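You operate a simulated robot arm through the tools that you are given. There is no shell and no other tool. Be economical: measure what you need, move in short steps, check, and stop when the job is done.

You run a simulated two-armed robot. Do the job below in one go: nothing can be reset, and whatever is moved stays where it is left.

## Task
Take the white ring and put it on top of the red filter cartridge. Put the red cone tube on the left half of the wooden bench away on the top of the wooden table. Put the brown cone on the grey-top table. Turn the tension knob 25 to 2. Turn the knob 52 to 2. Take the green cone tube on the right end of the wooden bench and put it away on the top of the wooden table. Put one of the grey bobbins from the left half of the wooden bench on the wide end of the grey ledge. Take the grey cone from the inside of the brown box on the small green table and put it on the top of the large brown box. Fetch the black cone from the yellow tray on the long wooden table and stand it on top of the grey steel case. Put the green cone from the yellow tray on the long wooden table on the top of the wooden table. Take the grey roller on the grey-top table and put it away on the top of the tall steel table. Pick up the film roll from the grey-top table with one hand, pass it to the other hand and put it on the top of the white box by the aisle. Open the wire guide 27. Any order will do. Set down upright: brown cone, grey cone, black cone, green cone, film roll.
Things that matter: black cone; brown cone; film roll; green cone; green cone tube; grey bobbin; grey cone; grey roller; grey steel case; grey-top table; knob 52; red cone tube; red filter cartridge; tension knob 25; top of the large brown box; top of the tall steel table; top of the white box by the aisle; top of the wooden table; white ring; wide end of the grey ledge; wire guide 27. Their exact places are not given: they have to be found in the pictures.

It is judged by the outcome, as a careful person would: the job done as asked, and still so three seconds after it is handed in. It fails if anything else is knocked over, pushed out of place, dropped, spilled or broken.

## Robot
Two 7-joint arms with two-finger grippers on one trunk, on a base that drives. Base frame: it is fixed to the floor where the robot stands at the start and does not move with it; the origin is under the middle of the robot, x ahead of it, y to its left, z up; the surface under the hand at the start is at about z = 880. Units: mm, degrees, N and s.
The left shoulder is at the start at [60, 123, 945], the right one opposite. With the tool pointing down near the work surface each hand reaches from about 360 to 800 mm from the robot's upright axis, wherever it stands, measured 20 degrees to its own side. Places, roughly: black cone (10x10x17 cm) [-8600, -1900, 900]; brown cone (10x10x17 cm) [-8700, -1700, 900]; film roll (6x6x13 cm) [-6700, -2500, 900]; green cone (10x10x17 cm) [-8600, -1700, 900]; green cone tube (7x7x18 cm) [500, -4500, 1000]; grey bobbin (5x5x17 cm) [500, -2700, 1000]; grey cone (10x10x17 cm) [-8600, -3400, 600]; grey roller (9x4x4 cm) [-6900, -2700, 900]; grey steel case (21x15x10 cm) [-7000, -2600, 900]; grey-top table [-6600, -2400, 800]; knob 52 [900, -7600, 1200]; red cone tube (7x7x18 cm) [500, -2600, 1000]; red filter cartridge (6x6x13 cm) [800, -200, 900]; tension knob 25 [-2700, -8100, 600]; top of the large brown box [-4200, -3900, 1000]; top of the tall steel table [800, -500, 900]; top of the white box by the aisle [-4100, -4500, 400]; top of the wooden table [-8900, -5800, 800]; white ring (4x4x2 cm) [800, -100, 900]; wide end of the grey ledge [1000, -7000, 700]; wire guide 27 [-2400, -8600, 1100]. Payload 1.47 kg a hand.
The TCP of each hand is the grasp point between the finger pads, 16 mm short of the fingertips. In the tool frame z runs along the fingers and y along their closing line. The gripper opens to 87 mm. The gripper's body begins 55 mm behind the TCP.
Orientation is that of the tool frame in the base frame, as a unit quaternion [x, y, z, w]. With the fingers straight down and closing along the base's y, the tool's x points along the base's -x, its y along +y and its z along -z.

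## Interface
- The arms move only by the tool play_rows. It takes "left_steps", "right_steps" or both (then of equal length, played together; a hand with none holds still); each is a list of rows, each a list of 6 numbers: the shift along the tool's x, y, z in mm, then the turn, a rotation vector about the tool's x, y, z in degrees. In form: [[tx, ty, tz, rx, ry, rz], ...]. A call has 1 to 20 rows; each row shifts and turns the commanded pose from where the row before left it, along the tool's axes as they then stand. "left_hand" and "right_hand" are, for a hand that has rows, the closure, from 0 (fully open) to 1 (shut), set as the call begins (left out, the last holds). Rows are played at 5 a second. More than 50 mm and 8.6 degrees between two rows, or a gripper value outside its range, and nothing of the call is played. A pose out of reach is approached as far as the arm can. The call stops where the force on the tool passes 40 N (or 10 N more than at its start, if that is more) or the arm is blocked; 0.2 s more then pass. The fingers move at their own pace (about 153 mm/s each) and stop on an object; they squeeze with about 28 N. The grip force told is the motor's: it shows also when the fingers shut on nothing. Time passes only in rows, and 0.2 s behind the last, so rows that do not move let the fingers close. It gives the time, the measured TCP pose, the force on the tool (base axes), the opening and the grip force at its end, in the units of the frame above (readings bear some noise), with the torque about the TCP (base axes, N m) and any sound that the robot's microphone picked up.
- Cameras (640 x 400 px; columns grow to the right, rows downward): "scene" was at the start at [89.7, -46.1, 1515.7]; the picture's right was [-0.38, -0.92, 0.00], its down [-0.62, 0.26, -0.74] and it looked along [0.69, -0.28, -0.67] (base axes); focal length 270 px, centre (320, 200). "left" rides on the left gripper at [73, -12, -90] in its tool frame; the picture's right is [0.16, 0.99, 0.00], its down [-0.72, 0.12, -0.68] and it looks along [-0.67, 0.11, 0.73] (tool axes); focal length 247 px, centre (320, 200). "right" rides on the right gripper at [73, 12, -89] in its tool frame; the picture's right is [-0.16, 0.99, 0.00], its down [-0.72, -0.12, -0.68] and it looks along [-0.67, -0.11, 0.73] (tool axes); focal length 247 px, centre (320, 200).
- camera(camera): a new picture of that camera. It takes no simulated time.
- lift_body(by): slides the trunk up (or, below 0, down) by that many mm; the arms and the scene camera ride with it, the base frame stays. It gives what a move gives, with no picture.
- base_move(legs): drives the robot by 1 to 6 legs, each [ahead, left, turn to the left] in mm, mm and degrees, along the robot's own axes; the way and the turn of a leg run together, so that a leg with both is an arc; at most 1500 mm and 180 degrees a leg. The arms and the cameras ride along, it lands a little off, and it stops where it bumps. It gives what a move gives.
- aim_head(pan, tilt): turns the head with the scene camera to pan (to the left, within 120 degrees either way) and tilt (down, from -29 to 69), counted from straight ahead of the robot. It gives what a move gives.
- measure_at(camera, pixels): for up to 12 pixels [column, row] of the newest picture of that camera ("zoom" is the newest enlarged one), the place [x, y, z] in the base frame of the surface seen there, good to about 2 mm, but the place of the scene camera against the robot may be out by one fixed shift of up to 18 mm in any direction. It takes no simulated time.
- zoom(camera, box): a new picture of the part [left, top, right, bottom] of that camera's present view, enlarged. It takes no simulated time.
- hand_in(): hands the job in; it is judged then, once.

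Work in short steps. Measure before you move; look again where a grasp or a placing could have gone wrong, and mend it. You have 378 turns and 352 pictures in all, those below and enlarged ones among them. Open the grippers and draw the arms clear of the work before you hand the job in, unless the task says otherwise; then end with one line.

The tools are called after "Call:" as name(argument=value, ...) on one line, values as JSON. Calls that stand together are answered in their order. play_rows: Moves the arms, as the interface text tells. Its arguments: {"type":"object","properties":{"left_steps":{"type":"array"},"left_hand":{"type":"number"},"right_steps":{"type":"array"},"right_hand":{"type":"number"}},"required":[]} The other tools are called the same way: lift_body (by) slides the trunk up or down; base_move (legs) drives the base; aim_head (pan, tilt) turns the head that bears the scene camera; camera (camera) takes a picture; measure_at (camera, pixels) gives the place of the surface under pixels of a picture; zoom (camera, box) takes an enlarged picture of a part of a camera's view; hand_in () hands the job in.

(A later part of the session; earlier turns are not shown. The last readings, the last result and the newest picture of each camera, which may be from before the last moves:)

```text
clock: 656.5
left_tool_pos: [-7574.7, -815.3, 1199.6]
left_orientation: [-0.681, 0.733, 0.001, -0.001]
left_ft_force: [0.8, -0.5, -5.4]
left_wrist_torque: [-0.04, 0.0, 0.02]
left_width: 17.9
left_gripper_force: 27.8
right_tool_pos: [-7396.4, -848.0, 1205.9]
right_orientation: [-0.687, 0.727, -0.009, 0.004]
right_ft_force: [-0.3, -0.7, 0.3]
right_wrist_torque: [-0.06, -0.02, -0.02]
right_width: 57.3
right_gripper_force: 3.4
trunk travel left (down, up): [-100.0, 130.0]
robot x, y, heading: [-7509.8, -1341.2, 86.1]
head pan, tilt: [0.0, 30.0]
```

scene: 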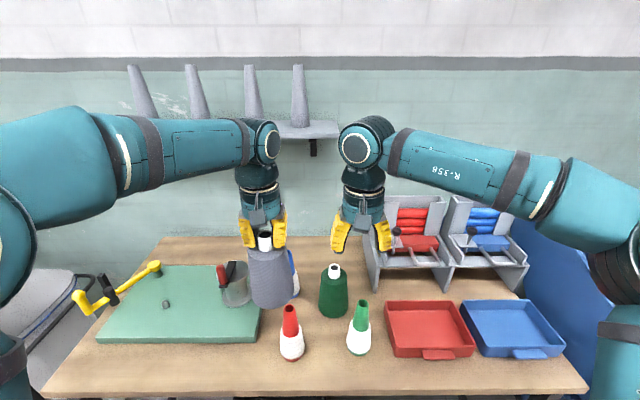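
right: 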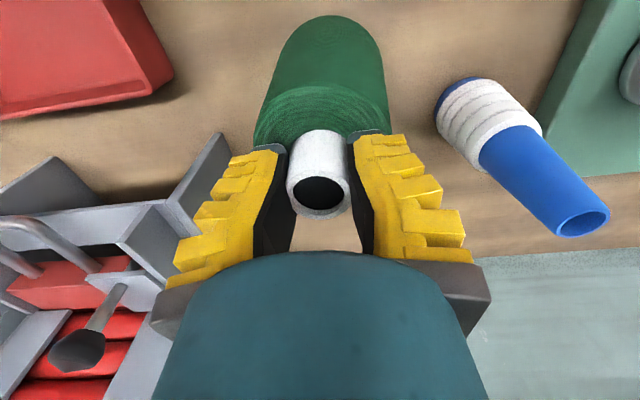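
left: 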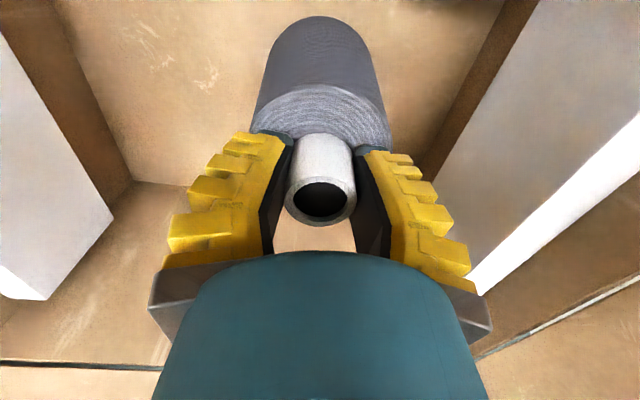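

Call:
base_move(legs=[[0, 0, -86], [1500, 0, 0], [1500, 0, 0], [1450, 0, 0], [0, 0, -90]])

Call:
aim_head(pan=20, tilt=20)

Call:
camera(camera="scene")

```text
clock: 685.2
left_tool_pos: [-2870.5, -1398.0, 1200.6]
left_orientation: [0.658, 0.753, 0.0, 0.0]
left_ft_force: [0.2, 0.4, -5.8]
left_wrist_torque: [0.0, 0.03, 0.0]
left_width: 18.0
left_gripper_force: 28.1
right_tool_pos: [-3052.7, -1403.0, 1206.5]
right_orientation: [0.654, 0.756, -0.006, -0.008]
right_ft_force: [0.3, -0.3, 0.7]
right_wrist_torque: [0.02, 0.01, 0.02]
right_width: 57.4
right_gripper_force: 3.9
trunk travel left (down, up): [-100.0, 130.0]
robot x, y, heading: [-3046.2, -900.2, -82.2]
head pan, tilt: [0.0, 30.0]
```

```text
clock: 686.0
left_tool_pos: [-2869.5, -1397.8, 1200.6]
left_orientation: [0.658, 0.753, 0.001, -0.001]
left_ft_force: [0.2, 0.2, -6.2]
left_wrist_torque: [0.0, 0.02, -0.01]
left_width: 17.8
left_gripper_force: 27.8
right_tool_pos: [-3052.4, -1403.4, 1206.4]
right_orientation: [0.653, 0.757, -0.006, -0.008]
right_ft_force: [0.8, -0.1, 0.2]
right_wrist_torque: [0.0, -0.02, 0.0]
right_width: 57.3
right_gripper_force: 3.6
trunk travel left (down, up): [-100.0, 130.0]
robot x, y, heading: [-3045.1, -897.9, -82.3]
head pan, tilt: [20.0, 20.0]
```

```text
207 pictures are left
```

scene: 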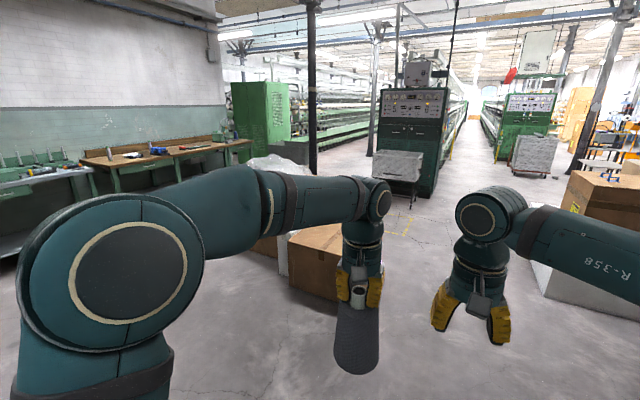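

I square to -90° and drive to y≈-3900 between carton and white boxes, then turn right to face west.

Call:
base_move(legs=[[0, 0, -7.7], [1500, 0, 0], [1400, 0, 0], [0, 0, -90]])

Call:
aim_head(pan=0, tilt=25)

Call:
camera(camera="scene")

```text
clock: 704.5
left_tool_pos: [-3486.9, -3932.6, 1201.4]
left_orientation: [1.0, 0.01, 0.002, 0.001]
left_ft_force: [0.3, -0.4, -6.7]
left_wrist_torque: [0.01, -0.01, 0.02]
left_width: 17.6
left_gripper_force: 28.1
right_tool_pos: [-3472.1, -3751.9, 1206.1]
right_orientation: [1.0, 0.016, 0.002, -0.01]
right_ft_force: [-0.8, -0.2, -0.3]
right_wrist_torque: [0.01, -0.01, 0.02]
right_width: 57.4
right_gripper_force: 4.4
trunk travel left (down, up): [-100.0, 130.0]
robot x, y, heading: [-2970.5, -3812.3, -178.6]
head pan, tilt: [20.0, 20.0]
```

```text
clock: 705.4
left_tool_pos: [-3486.8, -3932.9, 1200.7]
left_orientation: [1.0, 0.009, 0.001, 0.001]
left_ft_force: [-0.4, 0.1, -5.5]
left_wrist_torque: [0.02, 0.02, 0.0]
left_width: 17.4
left_gripper_force: 28.1
right_tool_pos: [-3471.6, -3751.3, 1205.2]
right_orientation: [1.0, 0.016, 0.002, -0.009]
right_ft_force: [0.5, 0.1, 0.2]
right_wrist_torque: [-0.02, -0.03, -0.03]
right_width: 57.7
right_gripper_force: 3.6
trunk travel left (down, up): [-100.0, 130.0]
robot x, y, heading: [-2968.0, -3814.9, -178.8]
head pan, tilt: [0.0, 25.0]
```

```text
206 pictures are left
```

scene: 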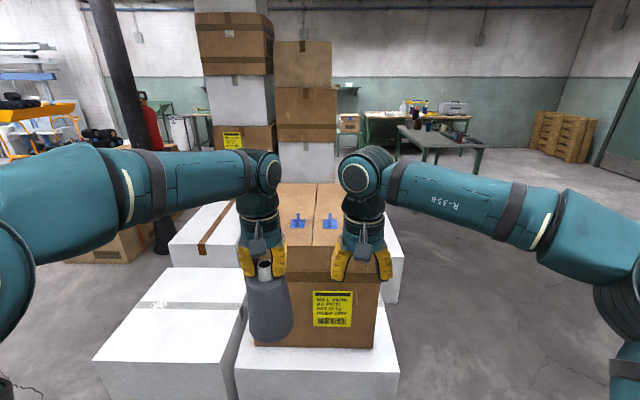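

Call:
zoom(camera="scene", box=[90, 170, 410, 400])

Call:
measure_at(camera="scene", pixels=[[290, 205], [320, 250], [375, 275], [300, 240], [335, 220], [298, 222], [330, 222], [330, 340], [250, 380], [380, 385], [160, 300], [205, 345]])

```text
1.74 times, centred on (250, 285) of scene
```

zoom: 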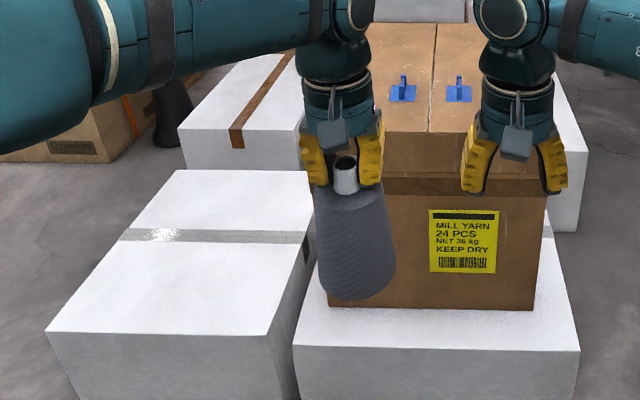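

```text
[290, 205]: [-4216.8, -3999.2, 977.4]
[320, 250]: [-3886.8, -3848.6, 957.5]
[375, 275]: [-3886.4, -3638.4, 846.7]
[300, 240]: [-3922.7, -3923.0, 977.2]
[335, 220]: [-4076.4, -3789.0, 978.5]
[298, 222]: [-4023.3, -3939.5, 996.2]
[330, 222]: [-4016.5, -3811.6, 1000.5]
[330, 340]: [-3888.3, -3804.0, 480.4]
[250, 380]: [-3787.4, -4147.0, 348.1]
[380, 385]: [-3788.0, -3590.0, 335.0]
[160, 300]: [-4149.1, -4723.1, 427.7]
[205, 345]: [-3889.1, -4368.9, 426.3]
```

Box top ≈ z 970 (front x -3886); blue handles at x≈-4020, y≈-3922/-3796. I set the cone behind them at ≈(-4120,-3860). Raise the trunk 110 and drive in to x≈-3430.

Call:
lift_body(by=110)

Call:
base_move(legs=[[440, -20, -1.2]])

Call:
camera(camera="left")

Call:
camera(camera="right")

```text
clock: 706.8
left_tool_pos: [-3488.2, -3932.4, 1311.3]
left_orientation: [1.0, 0.01, 0.001, 0.001]
left_ft_force: [-0.5, -0.3, -5.2]
left_wrist_torque: [0.03, 0.0, 0.01]
left_width: 17.3
left_gripper_force: 27.7
right_tool_pos: [-3472.3, -3751.8, 1315.6]
right_orientation: [1.0, 0.015, 0.003, -0.01]
right_ft_force: [-0.3, -0.6, -0.6]
right_wrist_torque: [-0.02, 0.03, 0.02]
right_width: 57.3
right_gripper_force: 3.6
trunk travel left (down, up): [-210.0, 20.0]
robot x, y, heading: [-2969.5, -3815.2, -178.9]
head pan, tilt: [0.0, 25.0]
```

```text
clock: 709.4
left_tool_pos: [-3929.7, -3905.4, 1309.8]
left_orientation: [1.0, -0.003, 0.001, 0.001]
left_ft_force: [-0.7, -0.3, -5.2]
left_wrist_torque: [-0.01, -0.01, 0.05]
left_width: 17.2
left_gripper_force: 28.2
right_tool_pos: [-3908.4, -3724.9, 1315.9]
right_orientation: [1.0, 0.004, 0.003, -0.01]
right_ft_force: [0.2, 0.2, 0.6]
right_wrist_torque: [0.0, -0.01, -0.01]
right_width: 57.3
right_gripper_force: 3.7
trunk travel left (down, up): [-210.0, 20.0]
robot x, y, heading: [-3409.9, -3799.3, 179.6]
head pan, tilt: [0.0, 25.0]
```

```text
204 pictures are left
```

left: 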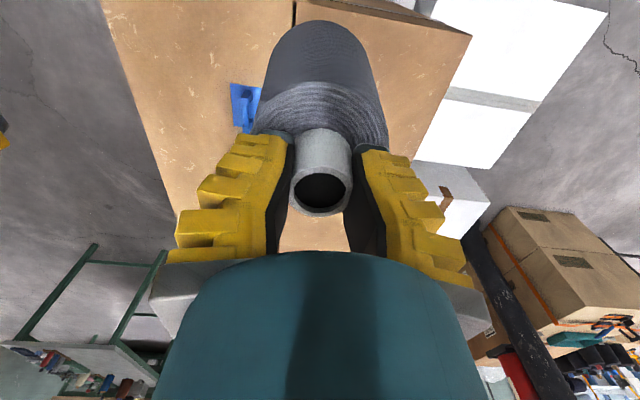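

```text
203 pictures are left
```

right: 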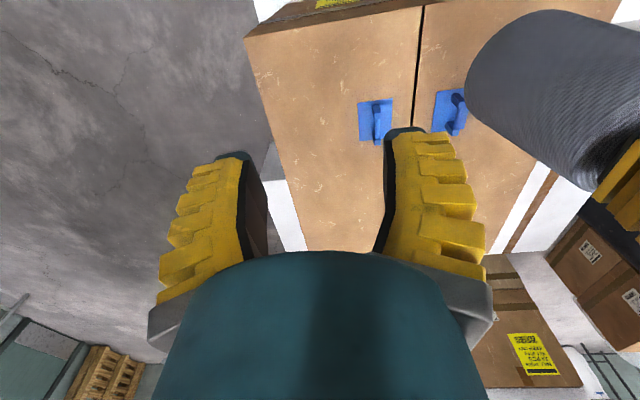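

Call:
measure_at(camera="right", pixels=[[360, 102], [364, 142], [392, 100], [437, 92], [436, 130], [463, 90], [380, 120], [460, 120], [310, 245], [370, 240], [245, 40], [520, 195]])

Call:
measure_at(camera="left", pixels=[[467, 40], [412, 158], [400, 130], [235, 90]])

```text
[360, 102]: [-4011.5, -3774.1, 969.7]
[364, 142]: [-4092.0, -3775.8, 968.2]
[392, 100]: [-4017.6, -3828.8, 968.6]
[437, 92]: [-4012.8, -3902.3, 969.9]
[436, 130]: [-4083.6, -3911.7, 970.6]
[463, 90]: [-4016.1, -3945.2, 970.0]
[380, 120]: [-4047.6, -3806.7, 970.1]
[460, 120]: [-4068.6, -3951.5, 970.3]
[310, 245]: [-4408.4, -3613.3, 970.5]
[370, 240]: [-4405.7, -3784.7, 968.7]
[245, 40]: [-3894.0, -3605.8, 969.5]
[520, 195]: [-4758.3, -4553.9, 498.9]
```

```text
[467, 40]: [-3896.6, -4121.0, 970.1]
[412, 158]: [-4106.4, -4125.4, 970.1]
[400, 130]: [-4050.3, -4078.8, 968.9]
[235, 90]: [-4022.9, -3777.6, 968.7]
```

Clear strip left of the handles (y -3950…-4120). I place the grey cone at (-4000,-4036).

Call:
play_rows(left_steps=[[-18, 33, 0, 0, 0, 0], [-18, 33, 0, 0, 0, 0], [-18, 33, 0, 0, 0, 0], [-16, 32, 0, 0, 0, 0], [0, 0, 45, 0, 0, 0], [0, 0, 45, 0, 0, 0], [0, 0, 45, 0, 0, 0], [0, 0, 25, 0, 0, 0], [0, 0, 0, 0, 0, 0]])

Call:
camera(camera="left")

```text
clock: 711.4
left_tool_pos: [-3997.5, -4038.0, 1151.9]
left_orientation: [1.0, -0.003, 0.0, 0.001]
left_ft_force: [0.3, 0.7, -5.0]
left_wrist_torque: [-0.01, 0.01, 0.01]
left_width: 17.5
left_gripper_force: 27.7
right_tool_pos: [-3909.5, -3725.2, 1317.2]
right_orientation: [1.0, 0.004, 0.003, -0.01]
right_ft_force: [-1.0, 0.4, -0.1]
right_wrist_torque: [0.04, 0.02, 0.01]
right_width: 57.4
right_gripper_force: 3.6
trunk travel left (down, up): [-210.0, 20.0]
robot x, y, heading: [-3411.9, -3802.3, 179.8]
head pan, tilt: [0.0, 25.0]
```

```text
202 pictures are left
```

left: 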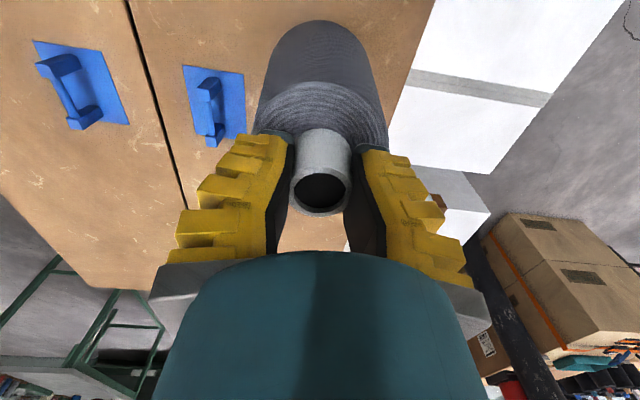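

Placed between handle and edge with margin. I lower to contact.

Call:
play_rows(left_steps=[[0, 0, 10, 0, 0, 0], [0, 0, 5, 0, 0, 0], [0, 0, 3, 0, 0, 0], [0, 0, 2, 0, 0, 0], [0, 0, 0, 0, 0, 0]])

```text
clock: 712.6
left_tool_pos: [-3997.4, -4036.8, 1133.1]
left_orientation: [1.0, -0.003, -0.003, 0.0]
left_ft_force: [-3.5, -1.1, 21.8]
left_wrist_torque: [-0.04, -0.16, 0.0]
left_width: 18.7
left_gripper_force: 27.9
right_tool_pos: [-3908.3, -3723.5, 1316.5]
right_orientation: [1.0, 0.004, 0.002, -0.01]
right_ft_force: [-1.3, 0.0, -0.2]
right_wrist_torque: [-0.01, 0.01, 0.02]
right_width: 57.3
right_gripper_force: 3.5
trunk travel left (down, up): [-210.0, 20.0]
robot x, y, heading: [-3409.2, -3800.7, 180.0]
head pan, tilt: [0.0, 25.0]
```

Contact (22 N). Release and rise.

Call:
play_rows(left_steps=[[0, 0, 0, 0, 0, 0], [0, 0, 0, 0, 0, 0], [0, 0, 0, 0, 0, 0], [0, 0, -15, 0, 0, 0], [0, 0, -25, 0, 0, 0], [0, 0, -40, 0, 0, 0], [0, 0, -45, 0, 0, 0], [0, 0, -40, 0, 0, 0], [40, -25, 0, 0, 0, 0], [40, -25, 0, 0, 0, 0], [30, -25, 0, 0, 0, 0], [0, 0, 0, 0, 0, 0]], left_hand=0.4)

Call:
camera(camera="left")

Call:
base_move(legs=[[-440, 0, 0]])

Call:
camera(camera="scene")

```text
clock: 715.2
left_tool_pos: [-3890.1, -3959.8, 1290.2]
left_orientation: [1.0, -0.003, 0.001, 0.0]
left_ft_force: [-0.2, -0.2, 0.2]
left_wrist_torque: [-0.04, 0.0, 0.0]
left_width: 57.4
left_gripper_force: 3.9
right_tool_pos: [-3908.9, -3724.8, 1316.3]
right_orientation: [1.0, 0.005, 0.003, -0.009]
right_ft_force: [0.3, -0.9, -0.3]
right_wrist_torque: [0.01, 0.0, -0.01]
right_width: 57.5
right_gripper_force: 4.0
trunk travel left (down, up): [-210.0, 20.0]
robot x, y, heading: [-3407.9, -3799.6, 179.8]
head pan, tilt: [0.0, 25.0]
```

```text
201 pictures are left
```

left: 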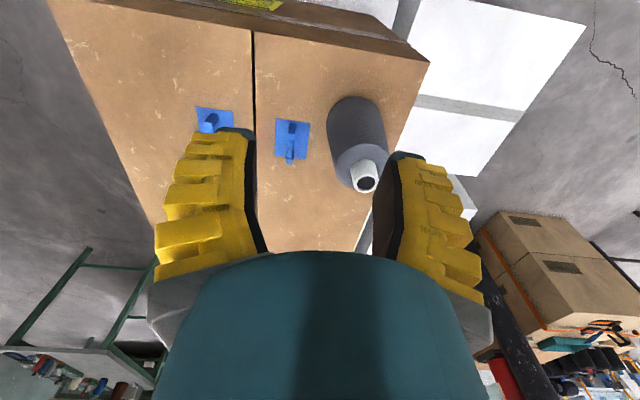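

```text
clock: 717.9
left_tool_pos: [-3460.2, -3958.6, 1291.4]
left_orientation: [1.0, -0.005, 0.001, 0.001]
left_ft_force: [0.1, -0.5, -0.6]
left_wrist_torque: [-0.02, 0.01, 0.01]
left_width: 57.5
left_gripper_force: 3.9
right_tool_pos: [-3476.9, -3722.7, 1316.4]
right_orientation: [1.0, 0.002, 0.002, -0.01]
right_ft_force: [0.2, 0.4, 0.0]
right_wrist_torque: [0.02, 0.01, -0.03]
right_width: 57.6
right_gripper_force: 4.0
trunk travel left (down, up): [-210.0, 20.0]
robot x, y, heading: [-2985.4, -3801.9, 179.4]
head pan, tilt: [0.0, 25.0]
```

```text
200 pictures are left
```

scene: 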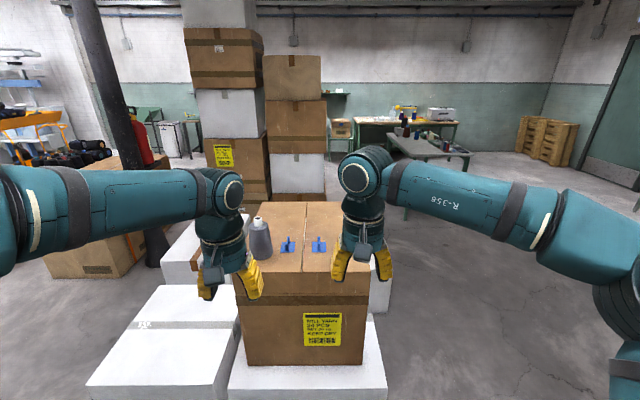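

Grey cone stands on the large brown box. Next the film roll, from the north side of the grey-top table. I lower the trunk and drive there.

Call:
lift_body(by=-110)

Call:
base_move(legs=[[0, -1300, 0], [0, -1100, 0], [1500, 0, 0], [1500, 0, 0], [600, 0, 0], [0, 0, 90]])

Call:
aim_head(pan=0, tilt=32)

Call:
camera(camera="scene")

```text
clock: 719.3
left_tool_pos: [-3459.8, -3958.1, 1181.3]
left_orientation: [1.0, -0.005, 0.001, 0.0]
left_ft_force: [0.8, 0.4, -0.8]
left_wrist_torque: [0.02, -0.01, 0.01]
left_width: 57.3
left_gripper_force: 3.5
right_tool_pos: [-3477.8, -3725.6, 1206.6]
right_orientation: [1.0, 0.001, 0.002, -0.008]
right_ft_force: [-0.8, -0.5, -0.5]
right_wrist_torque: [0.01, -0.01, 0.03]
right_width: 57.7
right_gripper_force: 4.0
trunk travel left (down, up): [-100.0, 130.0]
robot x, y, heading: [-2982.5, -3800.8, 179.6]
head pan, tilt: [0.0, 25.0]
```

```text
clock: 760.9
left_tool_pos: [-6316.6, -1811.1, 1180.6]
left_orientation: [0.719, 0.695, 0.002, 0.001]
left_ft_force: [-0.2, 0.0, 0.1]
left_wrist_torque: [-0.03, 0.03, -0.01]
left_width: 57.4
left_gripper_force: 4.1
right_tool_pos: [-6551.5, -1826.0, 1206.9]
right_orientation: [0.714, 0.7, -0.005, -0.009]
right_ft_force: [0.2, 0.7, 0.5]
right_wrist_torque: [0.0, 0.02, -0.01]
right_width: 57.3
right_gripper_force: 3.5
trunk travel left (down, up): [-100.0, 130.0]
robot x, y, heading: [-6461.8, -1326.3, -91.5]
head pan, tilt: [0.0, 25.0]
```

```text
clock: 761.5
left_tool_pos: [-6316.5, -1812.7, 1180.3]
left_orientation: [0.719, 0.695, 0.001, 0.0]
left_ft_force: [0.4, -0.1, -0.3]
left_wrist_torque: [0.01, 0.0, -0.02]
left_width: 57.2
left_gripper_force: 3.9
right_tool_pos: [-6551.2, -1826.1, 1206.3]
right_orientation: [0.713, 0.701, -0.005, -0.009]
right_ft_force: [0.0, 0.2, 0.3]
right_wrist_torque: [-0.01, 0.0, 0.0]
right_width: 57.3
right_gripper_force: 4.0
trunk travel left (down, up): [-100.0, 130.0]
robot x, y, heading: [-6463.8, -1329.8, -91.7]
head pan, tilt: [0.0, 32.0]
```

```text
199 pictures are left
```

scene: 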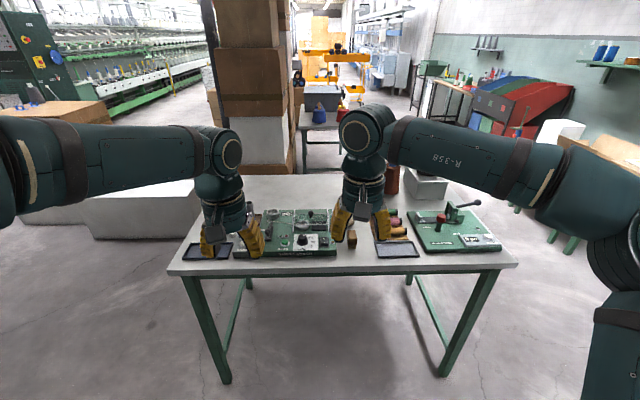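

I slide right 110 and drive ahead 500, then look with the right camera.

Call:
base_move(legs=[[0, -110, 1.6], [490, 0, 0]])

Call:
camera(camera="right")

Call:
camera(camera="scene")

```text
clock: 765.6
left_tool_pos: [-6421.2, -2295.1, 1180.3]
left_orientation: [0.713, 0.701, 0.002, 0.001]
left_ft_force: [-0.3, -0.1, -0.3]
left_wrist_torque: [0.02, 0.0, 0.01]
left_width: 57.4
left_gripper_force: 3.9
right_tool_pos: [-6657.3, -2311.9, 1207.1]
right_orientation: [0.708, 0.706, -0.005, -0.009]
right_ft_force: [0.0, -0.4, 0.1]
right_wrist_torque: [0.02, -0.03, -0.01]
right_width: 57.5
right_gripper_force: 3.5
trunk travel left (down, up): [-100.0, 130.0]
robot x, y, heading: [-6576.7, -1812.4, -90.4]
head pan, tilt: [0.0, 32.0]
```

```text
198 pictures are left
```

right: 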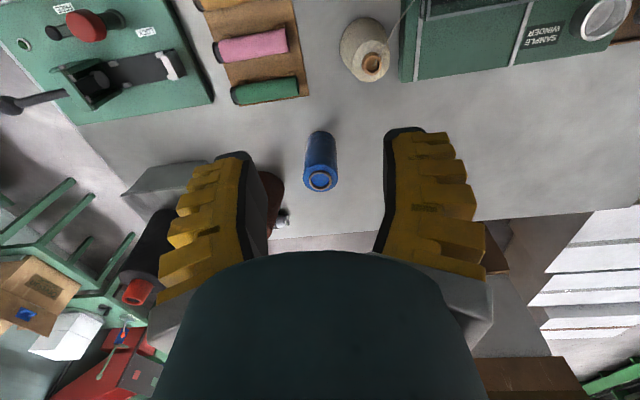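

```text
197 pictures are left
```

scene: 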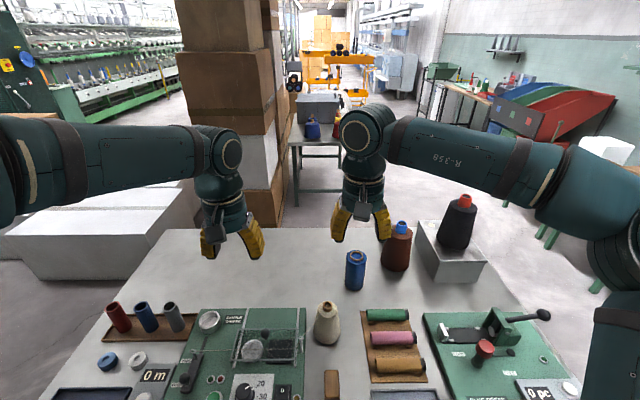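

Film roll top at (320,180) in the right view. I measure it.

Call:
measure_at(camera="right", pixels=[[320, 168], [320, 191], [305, 180], [337, 180], [310, 172], [330, 190], [320, 140], [352, 135], [270, 190], [320, 181]])

Call:
zoom(camera="right", box=[270, 110, 370, 210])

```text
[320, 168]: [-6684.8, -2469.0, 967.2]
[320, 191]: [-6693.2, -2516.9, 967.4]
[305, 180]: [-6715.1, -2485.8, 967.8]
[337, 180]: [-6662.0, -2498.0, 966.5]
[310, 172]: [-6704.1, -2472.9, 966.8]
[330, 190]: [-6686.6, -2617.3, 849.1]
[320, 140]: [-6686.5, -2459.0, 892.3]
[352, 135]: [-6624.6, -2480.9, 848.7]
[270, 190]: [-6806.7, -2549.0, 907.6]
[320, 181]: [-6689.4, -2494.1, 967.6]
```

```text
4.00 times, centred on (320, 160) of right
```

zoom: 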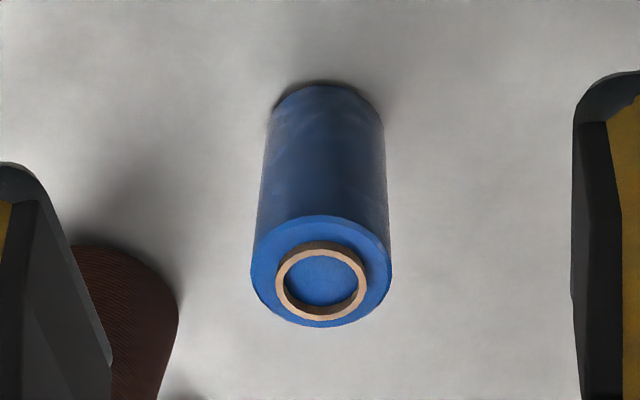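

Film roll axis (-6689,-2493), top 967. I take it with the right hand near its top (TCP z≈943).

Call:
play_rows(right_steps=[[-45, -8, 0, 0, 0, 0], [-45, -8, 0, 0, 0, 0], [-45, -8, 0, 0, 0, 0], [-46, -8, 0, 0, 0, 0], [0, 0, 45, 0, 0, 0], [0, 0, 45, 0, 0, 0], [0, 0, 45, 0, 0, 0], [0, 0, 0, 0, 0, 0]], right_hand=0.05)

Call:
camera(camera="right")

```text
clock: 767.4
left_tool_pos: [-6421.0, -2295.6, 1181.0]
left_orientation: [0.713, 0.702, 0.002, 0.0]
left_ft_force: [-0.2, 1.0, -0.2]
left_wrist_torque: [-0.01, -0.01, -0.01]
left_width: 57.3
left_gripper_force: 3.5
right_tool_pos: [-6688.5, -2488.7, 1073.3]
right_orientation: [0.709, 0.706, -0.005, -0.009]
right_ft_force: [0.4, 0.1, -0.4]
right_wrist_torque: [-0.06, 0.01, -0.01]
right_width: 83.5
right_gripper_force: 0.9
trunk travel left (down, up): [-100.0, 130.0]
robot x, y, heading: [-6576.3, -1812.1, -90.9]
head pan, tilt: [0.0, 32.0]
```

```text
195 pictures are left
```

right: 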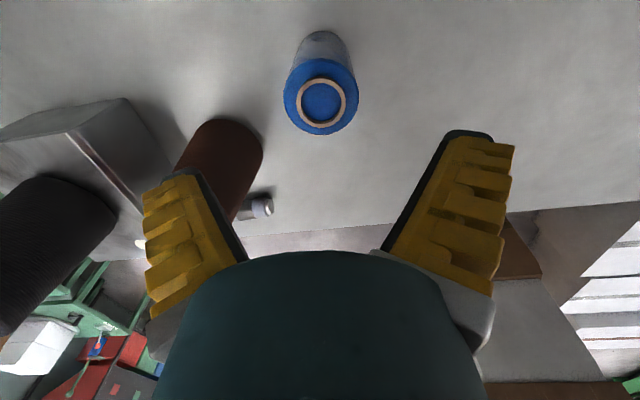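

Call:
play_rows(right_steps=[[-4, 0, 40, 0, 0, 0], [0, 0, 40, 0, 0, 0], [0, 0, 35, 0, 0, 0], [0, 0, 15, 0, 0, 0], [0, 0, 0, 0, 0, 0]])

Call:
camera(camera="right")

```text
clock: 768.6
left_tool_pos: [-6419.5, -2295.2, 1180.5]
left_orientation: [0.713, 0.701, 0.001, 0.0]
left_ft_force: [0.8, -0.9, 0.7]
left_wrist_torque: [-0.03, 0.01, 0.0]
left_width: 57.4
left_gripper_force: 4.0
right_tool_pos: [-6692.0, -2494.0, 941.3]
right_orientation: [0.708, 0.706, -0.005, -0.009]
right_ft_force: [0.6, -0.7, -0.1]
right_wrist_torque: [0.01, 0.0, 0.01]
right_width: 83.5
right_gripper_force: 0.9
trunk travel left (down, up): [-100.0, 130.0]
robot x, y, heading: [-6578.5, -1813.0, -91.0]
head pan, tilt: [0.0, 32.0]
```

```text
194 pictures are left
```

right: 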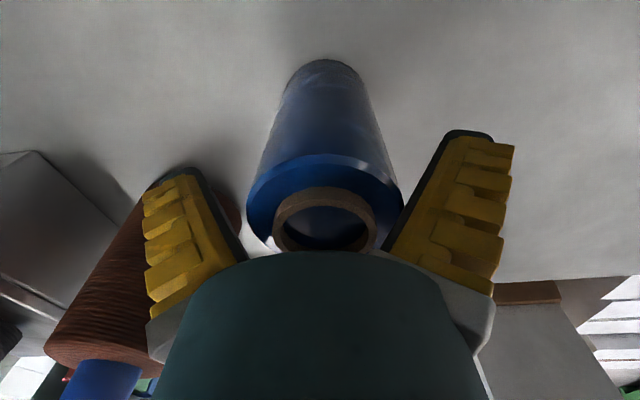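

The roll is between the fingers. I close and lift.

Call:
play_rows(right_steps=[[0, 0, 0, 0, 0, 0], [0, 0, 0, 0, 0, 0], [0, 0, 0, 0, 0, 0]], right_hand=1)

Call:
play_rows(right_steps=[[0, 0, -10, 0, 0, 0], [0, 0, -25, 0, 0, 0], [0, 0, -40, 0, 0, 0], [0, 0, -45, 0, 0, 0], [0, 0, -45, 0, 0, 0], [0, 0, -45, 0, 0, 0], [0, 0, -20, 0, 0, 0], [0, 0, 0, 0, 0, 0]])

Call:
camera(camera="right")

```text
clock: 769.4
left_tool_pos: [-6421.0, -2295.0, 1181.0]
left_orientation: [0.713, 0.701, 0.001, 0.0]
left_ft_force: [0.4, 0.2, -0.5]
left_wrist_torque: [-0.01, 0.01, -0.02]
left_width: 57.5
left_gripper_force: 3.9
right_tool_pos: [-6694.9, -2493.5, 939.8]
right_orientation: [0.708, 0.706, -0.005, -0.008]
right_ft_force: [-0.8, -1.3, -0.5]
right_wrist_torque: [-0.03, 0.01, -0.01]
right_width: 64.7
right_gripper_force: 27.6
trunk travel left (down, up): [-100.0, 130.0]
robot x, y, heading: [-6574.7, -1812.3, -90.6]
head pan, tilt: [0.0, 32.0]
```

```text
clock: 771.2
left_tool_pos: [-6421.5, -2295.4, 1181.0]
left_orientation: [0.713, 0.701, 0.002, 0.001]
left_ft_force: [0.2, 0.4, -0.3]
left_wrist_torque: [0.01, 0.01, -0.02]
left_width: 57.3
left_gripper_force: 3.7
right_tool_pos: [-6692.9, -2498.4, 1170.3]
right_orientation: [0.708, 0.706, -0.005, -0.009]
right_ft_force: [-0.4, 0.3, -2.5]
right_wrist_torque: [0.0, -0.02, 0.0]
right_width: 64.2
right_gripper_force: 27.7
trunk travel left (down, up): [-100.0, 130.0]
robot x, y, heading: [-6574.8, -1815.6, -90.9]
head pan, tilt: [0.0, 32.0]
```

```text
193 pictures are left
```

right: 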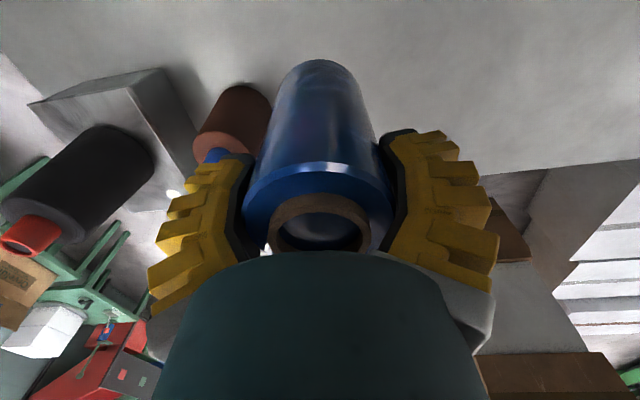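

Film roll held (Ø64). I back 550 into free space, then bring the right hand with the roll to the middle at z≈900 for the hand-over.

Call:
base_move(legs=[[-550, 0, 0.8]])

Call:
play_rows(right_steps=[[0, 20, 40, 0, 0, 0], [0, 20, 40, 0, 0, 0], [0, 20, 40, 0, 0, 0], [0, 20, 40, 0, 0, 0], [0, 15, 45, 0, 0, 0], [0, 0, 45, 0, 0, 0], [0, 0, 20, 0, 0, 0], [0, 0, 0, 0, 0, 0]])

Call:
play_rows(left_steps=[[-30, 25, 40, 0, 0, 0], [-30, 25, 40, 0, 0, 0], [-30, 0, 40, 0, 0, 0], [0, 0, 45, 0, 0, 0], [0, 0, 45, 0, 0, 0], [0, 0, 45, 0, 0, 0], [0, 0, 45, 0, 0, 0], [0, 0, 0, 0, 0, 0]], left_hand=0)

```text
clock: 774.4
left_tool_pos: [-6409.6, -1746.3, 1180.1]
left_orientation: [0.707, 0.708, 0.001, 0.0]
left_ft_force: [0.4, 0.8, 0.3]
left_wrist_torque: [0.0, 0.0, 0.01]
left_width: 57.4
left_gripper_force: 3.6
right_tool_pos: [-6677.5, -1956.0, 1170.3]
right_orientation: [0.701, 0.713, -0.006, -0.009]
right_ft_force: [0.8, 0.3, -2.2]
right_wrist_torque: [-0.02, -0.01, 0.0]
right_width: 63.9
right_gripper_force: 27.9
trunk travel left (down, up): [-100.0, 130.0]
robot x, y, heading: [-6574.1, -1268.7, -89.7]
head pan, tilt: [0.0, 32.0]
```

```text
clock: 776.2
left_tool_pos: [-6409.6, -1746.3, 1180.0]
left_orientation: [0.706, 0.708, 0.001, 0.0]
left_ft_force: [1.4, 0.6, -0.5]
left_wrist_torque: [-0.01, -0.02, 0.02]
left_width: 57.5
left_gripper_force: 3.9
right_tool_pos: [-6587.6, -1954.8, 896.6]
right_orientation: [0.701, 0.713, -0.005, -0.008]
right_ft_force: [0.4, -1.1, -2.1]
right_wrist_torque: [-0.01, 0.02, 0.01]
right_width: 63.7
right_gripper_force: 28.2
trunk travel left (down, up): [-100.0, 130.0]
robot x, y, heading: [-6571.0, -1270.4, -89.5]
head pan, tilt: [0.0, 32.0]
```

```text
refused: row 1 steps farther than a row can; nothing moved
```

Call:
play_rows(left_steps=[[-25, 0, 40, 0, 0, 0], [-25, 0, 40, 0, 0, 0], [-25, 0, 40, 0, 0, 0], [0, 0, 45, 0, 0, 0], [0, 0, 45, 0, 0, 0], [0, 0, 45, 0, 0, 0], [0, 0, 45, 0, 0, 0], [0, 0, 18, 0, 0, 0], [0, 0, 0, 0, 0, 0]], left_hand=0)

Call:
play_rows(left_steps=[[0, 0, 0, 0, -8.2, 0], [0, 0, 0, 0, -8.2, 0], [0, 0, 0, 0, -8.2, 0], [0, 0, 0, 0, -8.2, 0], [0, 0, 0, 0, -8.2, 0], [0, 0, 0, 0, -8.2, 0], [0, 0, 0, 0, -8.2, 0], [0, 0, 0, 0, -8.2, 0], [0, 0, 0, 0, -8.2, 0], [0, 0, 0, 0, -8.2, 0], [0, 0, 0, 0, -8, 0], [0, 0, 0, 0, 0, 0]])

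Call:
camera(camera="left")

Call:
camera(camera="scene")

```text
clock: 778.2
left_tool_pos: [-6409.4, -1822.0, 864.9]
left_orientation: [0.706, 0.708, 0.001, -0.001]
left_ft_force: [-1.0, 0.2, -0.3]
left_wrist_torque: [0.01, -0.02, -0.01]
left_width: 87.0
left_gripper_force: 0.0
right_tool_pos: [-6587.9, -1955.4, 897.5]
right_orientation: [0.701, 0.713, -0.005, -0.009]
right_ft_force: [-0.1, 0.1, -2.0]
right_wrist_torque: [0.03, 0.04, 0.01]
right_width: 63.6
right_gripper_force: 28.2
trunk travel left (down, up): [-100.0, 130.0]
robot x, y, heading: [-6573.1, -1270.0, -89.7]
head pan, tilt: [0.0, 32.0]
```

```text
clock: 780.8
left_tool_pos: [-6408.5, -1821.2, 861.2]
left_orientation: [0.499, 0.501, -0.499, 0.501]
left_ft_force: [-0.8, -0.1, -0.8]
left_wrist_torque: [0.01, 0.0, 0.04]
left_width: 86.9
left_gripper_force: 0.1
right_tool_pos: [-6587.1, -1954.6, 897.2]
right_orientation: [0.701, 0.713, -0.005, -0.01]
right_ft_force: [-0.2, 0.4, -2.8]
right_wrist_torque: [0.01, 0.05, -0.01]
right_width: 63.7
right_gripper_force: 28.3
trunk travel left (down, up): [-100.0, 130.0]
robot x, y, heading: [-6573.0, -1267.8, -89.6]
head pan, tilt: [0.0, 32.0]
```

```text
192 pictures are left
```

left: 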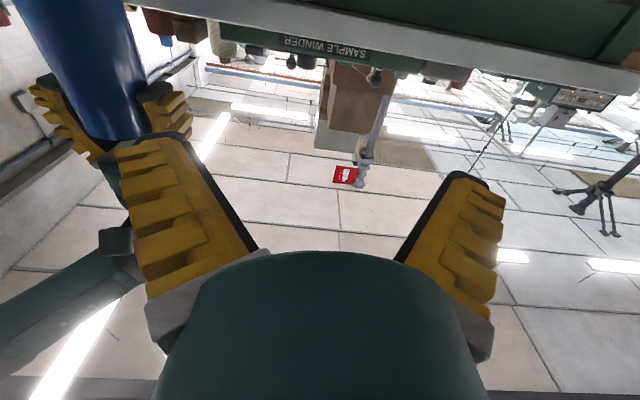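

```text
191 pictures are left
```

scene: 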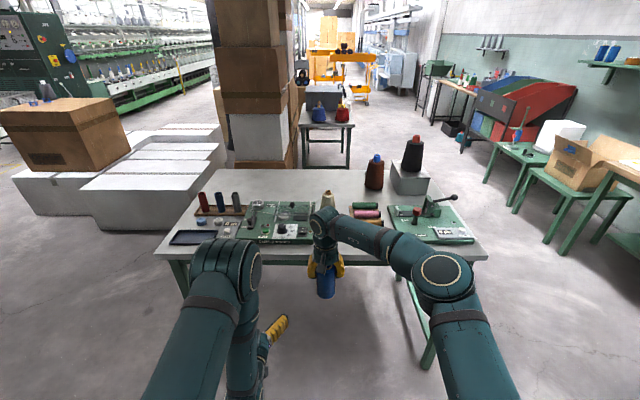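

Left hand is level. I slide it sideways behind the roll, then look.

Call:
play_rows(left_steps=[[0, -45, 0, 0, 0, 0], [0, -45, 0, 0, 0, 0], [0, -45, 0, 0, 0, 0], [0, -43, 0, 0, 0, 0], [1, 0, 0, 0, 0, 0], [0, 0, 0, 0, 0, 0]])

Call:
camera(camera="left")

Call:
zoom(camera="scene", box=[230, 180, 430, 400])

```text
clock: 782.2
left_tool_pos: [-6590.7, -1823.4, 860.7]
left_orientation: [0.5, 0.501, -0.499, 0.501]
left_ft_force: [-0.6, -0.7, -0.2]
left_wrist_torque: [0.02, -0.01, -0.04]
left_width: 86.8
left_gripper_force: 0.1
right_tool_pos: [-6586.7, -1954.4, 896.8]
right_orientation: [0.701, 0.713, -0.006, -0.009]
right_ft_force: [0.7, 0.3, -2.6]
right_wrist_torque: [0.0, 0.04, 0.0]
right_width: 63.4
right_gripper_force: 28.0
trunk travel left (down, up): [-100.0, 130.0]
robot x, y, heading: [-6572.1, -1266.0, -89.8]
head pan, tilt: [0.0, 32.0]
```

```text
190 pictures are left
```

left: 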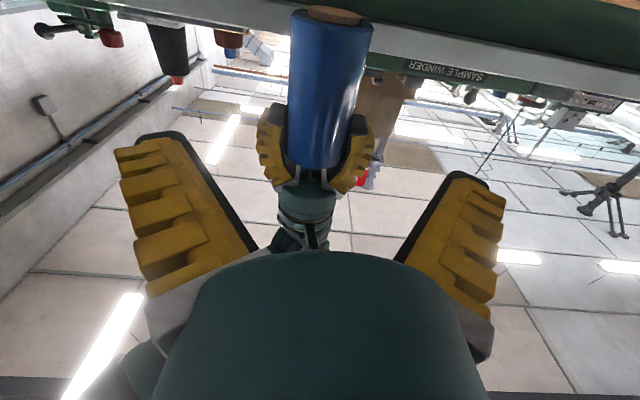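

```text
1.82 times, centred on (330, 290) of scene
```

zoom: 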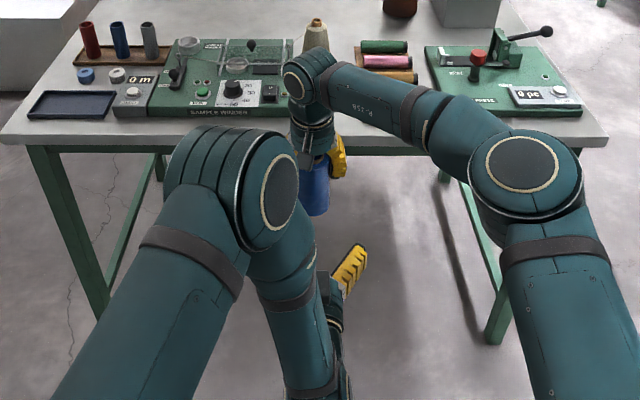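

Call:
measure_at(camera="left", pixels=[[330, 70], [300, 70], [362, 70], [320, 150], [330, 20], [270, 130]])

```text
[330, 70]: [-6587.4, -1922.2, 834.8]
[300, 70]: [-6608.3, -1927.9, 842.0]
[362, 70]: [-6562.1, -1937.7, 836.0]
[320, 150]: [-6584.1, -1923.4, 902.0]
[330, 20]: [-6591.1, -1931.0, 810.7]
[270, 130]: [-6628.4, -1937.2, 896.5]
```

Film axis X≈-6586. I correct +4 lateral, 4 down, and advance 131 so the left fingers straddle the roll below the right fingers.

Call:
play_rows(left_steps=[[4, 4, 20, 0, 0, 0], [0, 0, 30, 0, 0, 0], [0, 0, 30, 0, 0, 0], [0, 0, 30, 0, 0, 0], [0, 0, 20, 0, 0, 0], [0, 0, 0, 0, 0, 0]])

Call:
camera(camera="left")

```text
clock: 783.6
left_tool_pos: [-6580.9, -1951.9, 855.8]
left_orientation: [0.5, 0.5, -0.499, 0.5]
left_ft_force: [-0.2, 0.4, 0.2]
left_wrist_torque: [0.03, 0.04, 0.03]
left_width: 87.1
left_gripper_force: 0.0
right_tool_pos: [-6586.7, -1953.7, 897.9]
right_orientation: [0.701, 0.713, -0.005, -0.009]
right_ft_force: [-0.6, 0.1, -2.5]
right_wrist_torque: [0.02, -0.04, 0.01]
right_width: 63.8
right_gripper_force: 28.0
trunk travel left (down, up): [-100.0, 130.0]
robot x, y, heading: [-6575.4, -1269.2, -89.4]
head pan, tilt: [0.0, 32.0]
```

```text
188 pictures are left
```

left: 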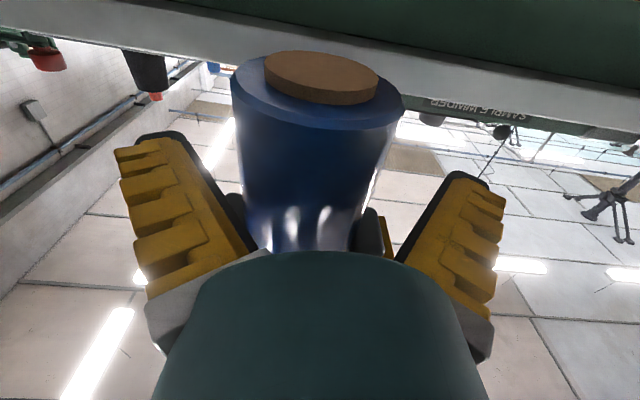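

Roll is between the left fingers. I centre by -4 and close the left hand.

Call:
play_rows(left_steps=[[0, -4, 0, 0, 0, 0], [0, 0, 0, 0, 0, 0]])

Call:
play_rows(left_steps=[[0, 0, 0, 0, 0, 0], [0, 0, 0, 0, 0, 0], [0, 0, 0, 0, 0, 0]], left_hand=1)

```text
clock: 784.2
left_tool_pos: [-6586.0, -1951.0, 856.1]
left_orientation: [0.499, 0.501, -0.499, 0.501]
left_ft_force: [0.0, 0.1, -0.2]
left_wrist_torque: [0.0, 0.02, 0.0]
left_width: 86.9
left_gripper_force: 0.0
right_tool_pos: [-6587.1, -1954.4, 896.2]
right_orientation: [0.701, 0.713, -0.005, -0.009]
right_ft_force: [-0.3, -0.3, -2.0]
right_wrist_torque: [0.01, -0.02, -0.02]
right_width: 63.6
right_gripper_force: 27.9
trunk travel left (down, up): [-100.0, 130.0]
robot x, y, heading: [-6573.6, -1269.4, -89.4]
head pan, tilt: [0.0, 32.0]
```

```text
clock: 785.0
left_tool_pos: [-6585.3, -1951.0, 856.2]
left_orientation: [0.5, 0.501, -0.498, 0.501]
left_ft_force: [-7.8, -8.2, -1.5]
left_wrist_torque: [0.15, -0.05, 0.1]
left_width: 57.4
left_gripper_force: 28.5
right_tool_pos: [-6587.0, -1954.6, 896.6]
right_orientation: [0.701, 0.713, -0.004, -0.008]
right_ft_force: [7.4, 8.4, 1.7]
right_wrist_torque: [0.25, -0.27, -0.11]
right_width: 63.7
right_gripper_force: 27.9
trunk travel left (down, up): [-100.0, 130.0]
robot x, y, heading: [-6574.4, -1267.8, -89.6]
head pan, tilt: [0.0, 32.0]
```

Both hands hold it. I open the right hand and raise it clear.

Call:
play_rows(right_steps=[[0, 0, 0, 0, 0, 0], [0, 0, 0, 0, 0, 0], [0, 0, 0, 0, 0, 0]], right_hand=0)

Call:
play_rows(right_steps=[[0, 0, -20, 0, 0, 0], [0, 0, -40, 0, 0, 0], [0, 0, -45, 0, 0, 0], [0, 0, -45, 0, 0, 0], [0, -40, -20, 0, 0, 0], [0, -45, 0, 0, 0, 0], [20, -45, 0, 0, 0, 0], [0, 0, 0, 0, 0, 0]])

Call:
camera(camera="scene")

Call:
camera(camera="left")

```text
clock: 785.8
left_tool_pos: [-6584.9, -1951.0, 856.3]
left_orientation: [0.501, 0.5, -0.499, 0.5]
left_ft_force: [-0.6, 0.0, 1.0]
left_wrist_torque: [-0.02, 0.02, -0.04]
left_width: 58.3
left_gripper_force: 28.1
right_tool_pos: [-6587.8, -1953.8, 897.3]
right_orientation: [0.702, 0.713, -0.005, -0.009]
right_ft_force: [-0.4, 0.2, 0.5]
right_wrist_torque: [-0.04, 0.03, -0.02]
right_width: 87.1
right_gripper_force: 0.1
trunk travel left (down, up): [-100.0, 130.0]
robot x, y, heading: [-6571.4, -1270.5, -89.9]
head pan, tilt: [0.0, 32.0]
```

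```text
clock: 787.6
left_tool_pos: [-6584.2, -1952.1, 854.3]
left_orientation: [0.5, 0.501, -0.499, 0.5]
left_ft_force: [0.6, 0.0, 0.4]
left_wrist_torque: [0.0, -0.03, 0.0]
left_width: 58.4
left_gripper_force: 27.4
right_tool_pos: [-6710.6, -1937.2, 1072.6]
right_orientation: [0.7, 0.714, -0.004, -0.009]
right_ft_force: [-0.5, -0.3, -0.3]
right_wrist_torque: [0.0, -0.02, -0.01]
right_width: 87.1
right_gripper_force: 0.0
trunk travel left (down, up): [-100.0, 130.0]
robot x, y, heading: [-6574.2, -1270.3, -89.4]
head pan, tilt: [0.0, 32.0]
```

```text
187 pictures are left
```

scene: 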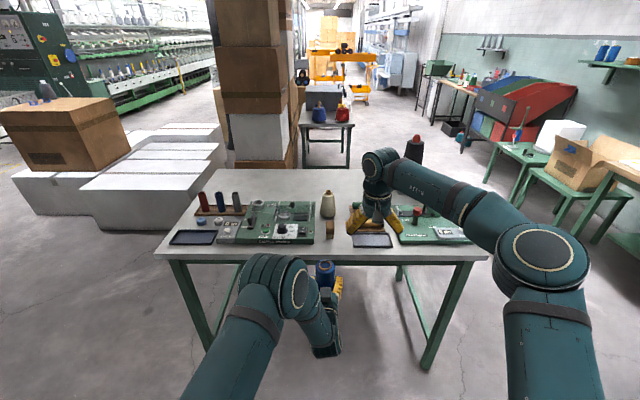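

```text
186 pictures are left
```

left: 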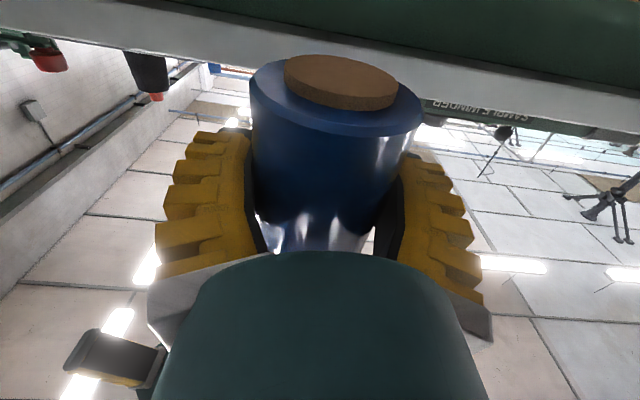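

The roll is in the left hand, upright. I tuck both arms a little and drive to the white box by the aisle.

Call:
play_rows(left_steps=[[-25, 0, -25, 0, 0, 0], [-25, 0, -25, 0, 0, 0], [-25, 0, -25, 0, 0, 0], [-25, 0, -25, 0, 0, 0], [0, 0, 0, 0, 0, 0]], right_steps=[[40, 0, -25, 0, 0, 0], [40, 0, -25, 0, 0, 0], [40, 0, -25, 0, 0, 0], [40, 0, -25, 0, 0, 0], [0, 0, 0, 0, 0, 0]])

Call:
base_move(legs=[[-150, 0, 0], [0, 0, 89.5], [1500, 0, 0], [1500, 0, 0], [500, 0, 0], [0, 0, -90]])

```text
clock: 788.8
left_tool_pos: [-6585.5, -1853.7, 956.7]
left_orientation: [0.501, 0.501, -0.498, 0.5]
left_ft_force: [-0.4, -0.4, -3.0]
left_wrist_torque: [-0.01, 0.0, -0.01]
left_width: 58.4
left_gripper_force: 28.0
right_tool_pos: [-6716.0, -1781.1, 1174.0]
right_orientation: [0.701, 0.713, -0.004, -0.009]
right_ft_force: [0.8, -0.4, -0.1]
right_wrist_torque: [0.04, 0.0, 0.01]
right_width: 87.0
right_gripper_force: 0.1
trunk travel left (down, up): [-100.0, 130.0]
robot x, y, heading: [-6570.9, -1267.2, -89.4]
head pan, tilt: [0.0, 32.0]
```

```text
clock: 814.5
left_tool_pos: [-2977.8, -1458.9, 957.2]
left_orientation: [0.463, 0.535, -0.463, 0.535]
left_ft_force: [-0.4, -0.2, -2.6]
left_wrist_torque: [-0.03, -0.01, -0.01]
left_width: 57.9
left_gripper_force: 28.6
right_tool_pos: [-3116.8, -1405.1, 1175.6]
right_orientation: [0.649, 0.76, -0.006, -0.007]
right_ft_force: [0.6, 0.9, 1.2]
right_wrist_torque: [-0.03, 0.03, 0.02]
right_width: 87.0
right_gripper_force: 0.0
trunk travel left (down, up): [-100.0, 130.0]
robot x, y, heading: [-3047.0, -875.5, -81.7]
head pan, tilt: [0.0, 32.0]
```

Call:
base_move(legs=[[0, -60, -8.3], [1500, 0, 0], [1500, 0, 0], [580, 0, 0], [0, 0, -90]])

Call:
aim_head(pan=0, tilt=35)

Call:
camera(camera="scene")

```text
clock: 836.7
left_tool_pos: [-3691.2, -4482.7, 956.2]
left_orientation: [0.707, -0.001, -0.707, -0.001]
left_ft_force: [-0.2, -1.0, -2.7]
left_wrist_torque: [0.04, -0.02, 0.01]
left_width: 56.9
left_gripper_force: 28.0
right_tool_pos: [-3618.8, -4353.8, 1176.2]
right_orientation: [1.0, 0.006, 0.002, -0.01]
right_ft_force: [0.2, 0.0, 0.0]
right_wrist_torque: [0.0, 0.0, -0.02]
right_width: 87.1
right_gripper_force: 0.1
trunk travel left (down, up): [-100.0, 130.0]
robot x, y, heading: [-3105.3, -4499.4, -179.9]
head pan, tilt: [0.0, 32.0]
```

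```text
clock: 837.3
left_tool_pos: [-3691.2, -4482.2, 956.2]
left_orientation: [0.708, -0.002, -0.707, -0.001]
left_ft_force: [-0.6, -1.3, -2.8]
left_wrist_torque: [-0.03, -0.05, -0.01]
left_width: 57.0
left_gripper_force: 28.0
right_tool_pos: [-3619.1, -4353.9, 1174.9]
right_orientation: [1.0, 0.006, 0.003, -0.01]
right_ft_force: [-0.1, 0.1, 0.6]
right_wrist_torque: [-0.01, -0.01, 0.01]
right_width: 87.1
right_gripper_force: 0.1
trunk travel left (down, up): [-100.0, 130.0]
robot x, y, heading: [-3109.4, -4502.8, -179.7]
head pan, tilt: [0.0, 35.0]
```

```text
185 pictures are left
```

scene: 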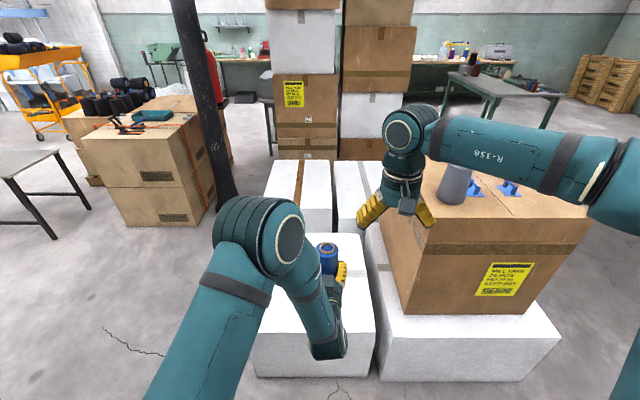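

Call:
measure_at(camera="scene", pixels=[[265, 335], [365, 345], [358, 250], [300, 238], [350, 300], [360, 320], [285, 310], [290, 200], [350, 200]])

```text
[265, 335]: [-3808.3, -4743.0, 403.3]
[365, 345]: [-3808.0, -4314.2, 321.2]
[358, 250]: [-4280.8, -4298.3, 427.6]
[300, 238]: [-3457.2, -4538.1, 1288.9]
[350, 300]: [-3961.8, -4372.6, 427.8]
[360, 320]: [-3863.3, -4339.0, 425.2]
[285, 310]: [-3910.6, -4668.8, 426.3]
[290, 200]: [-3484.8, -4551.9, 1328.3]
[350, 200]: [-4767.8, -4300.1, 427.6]
```

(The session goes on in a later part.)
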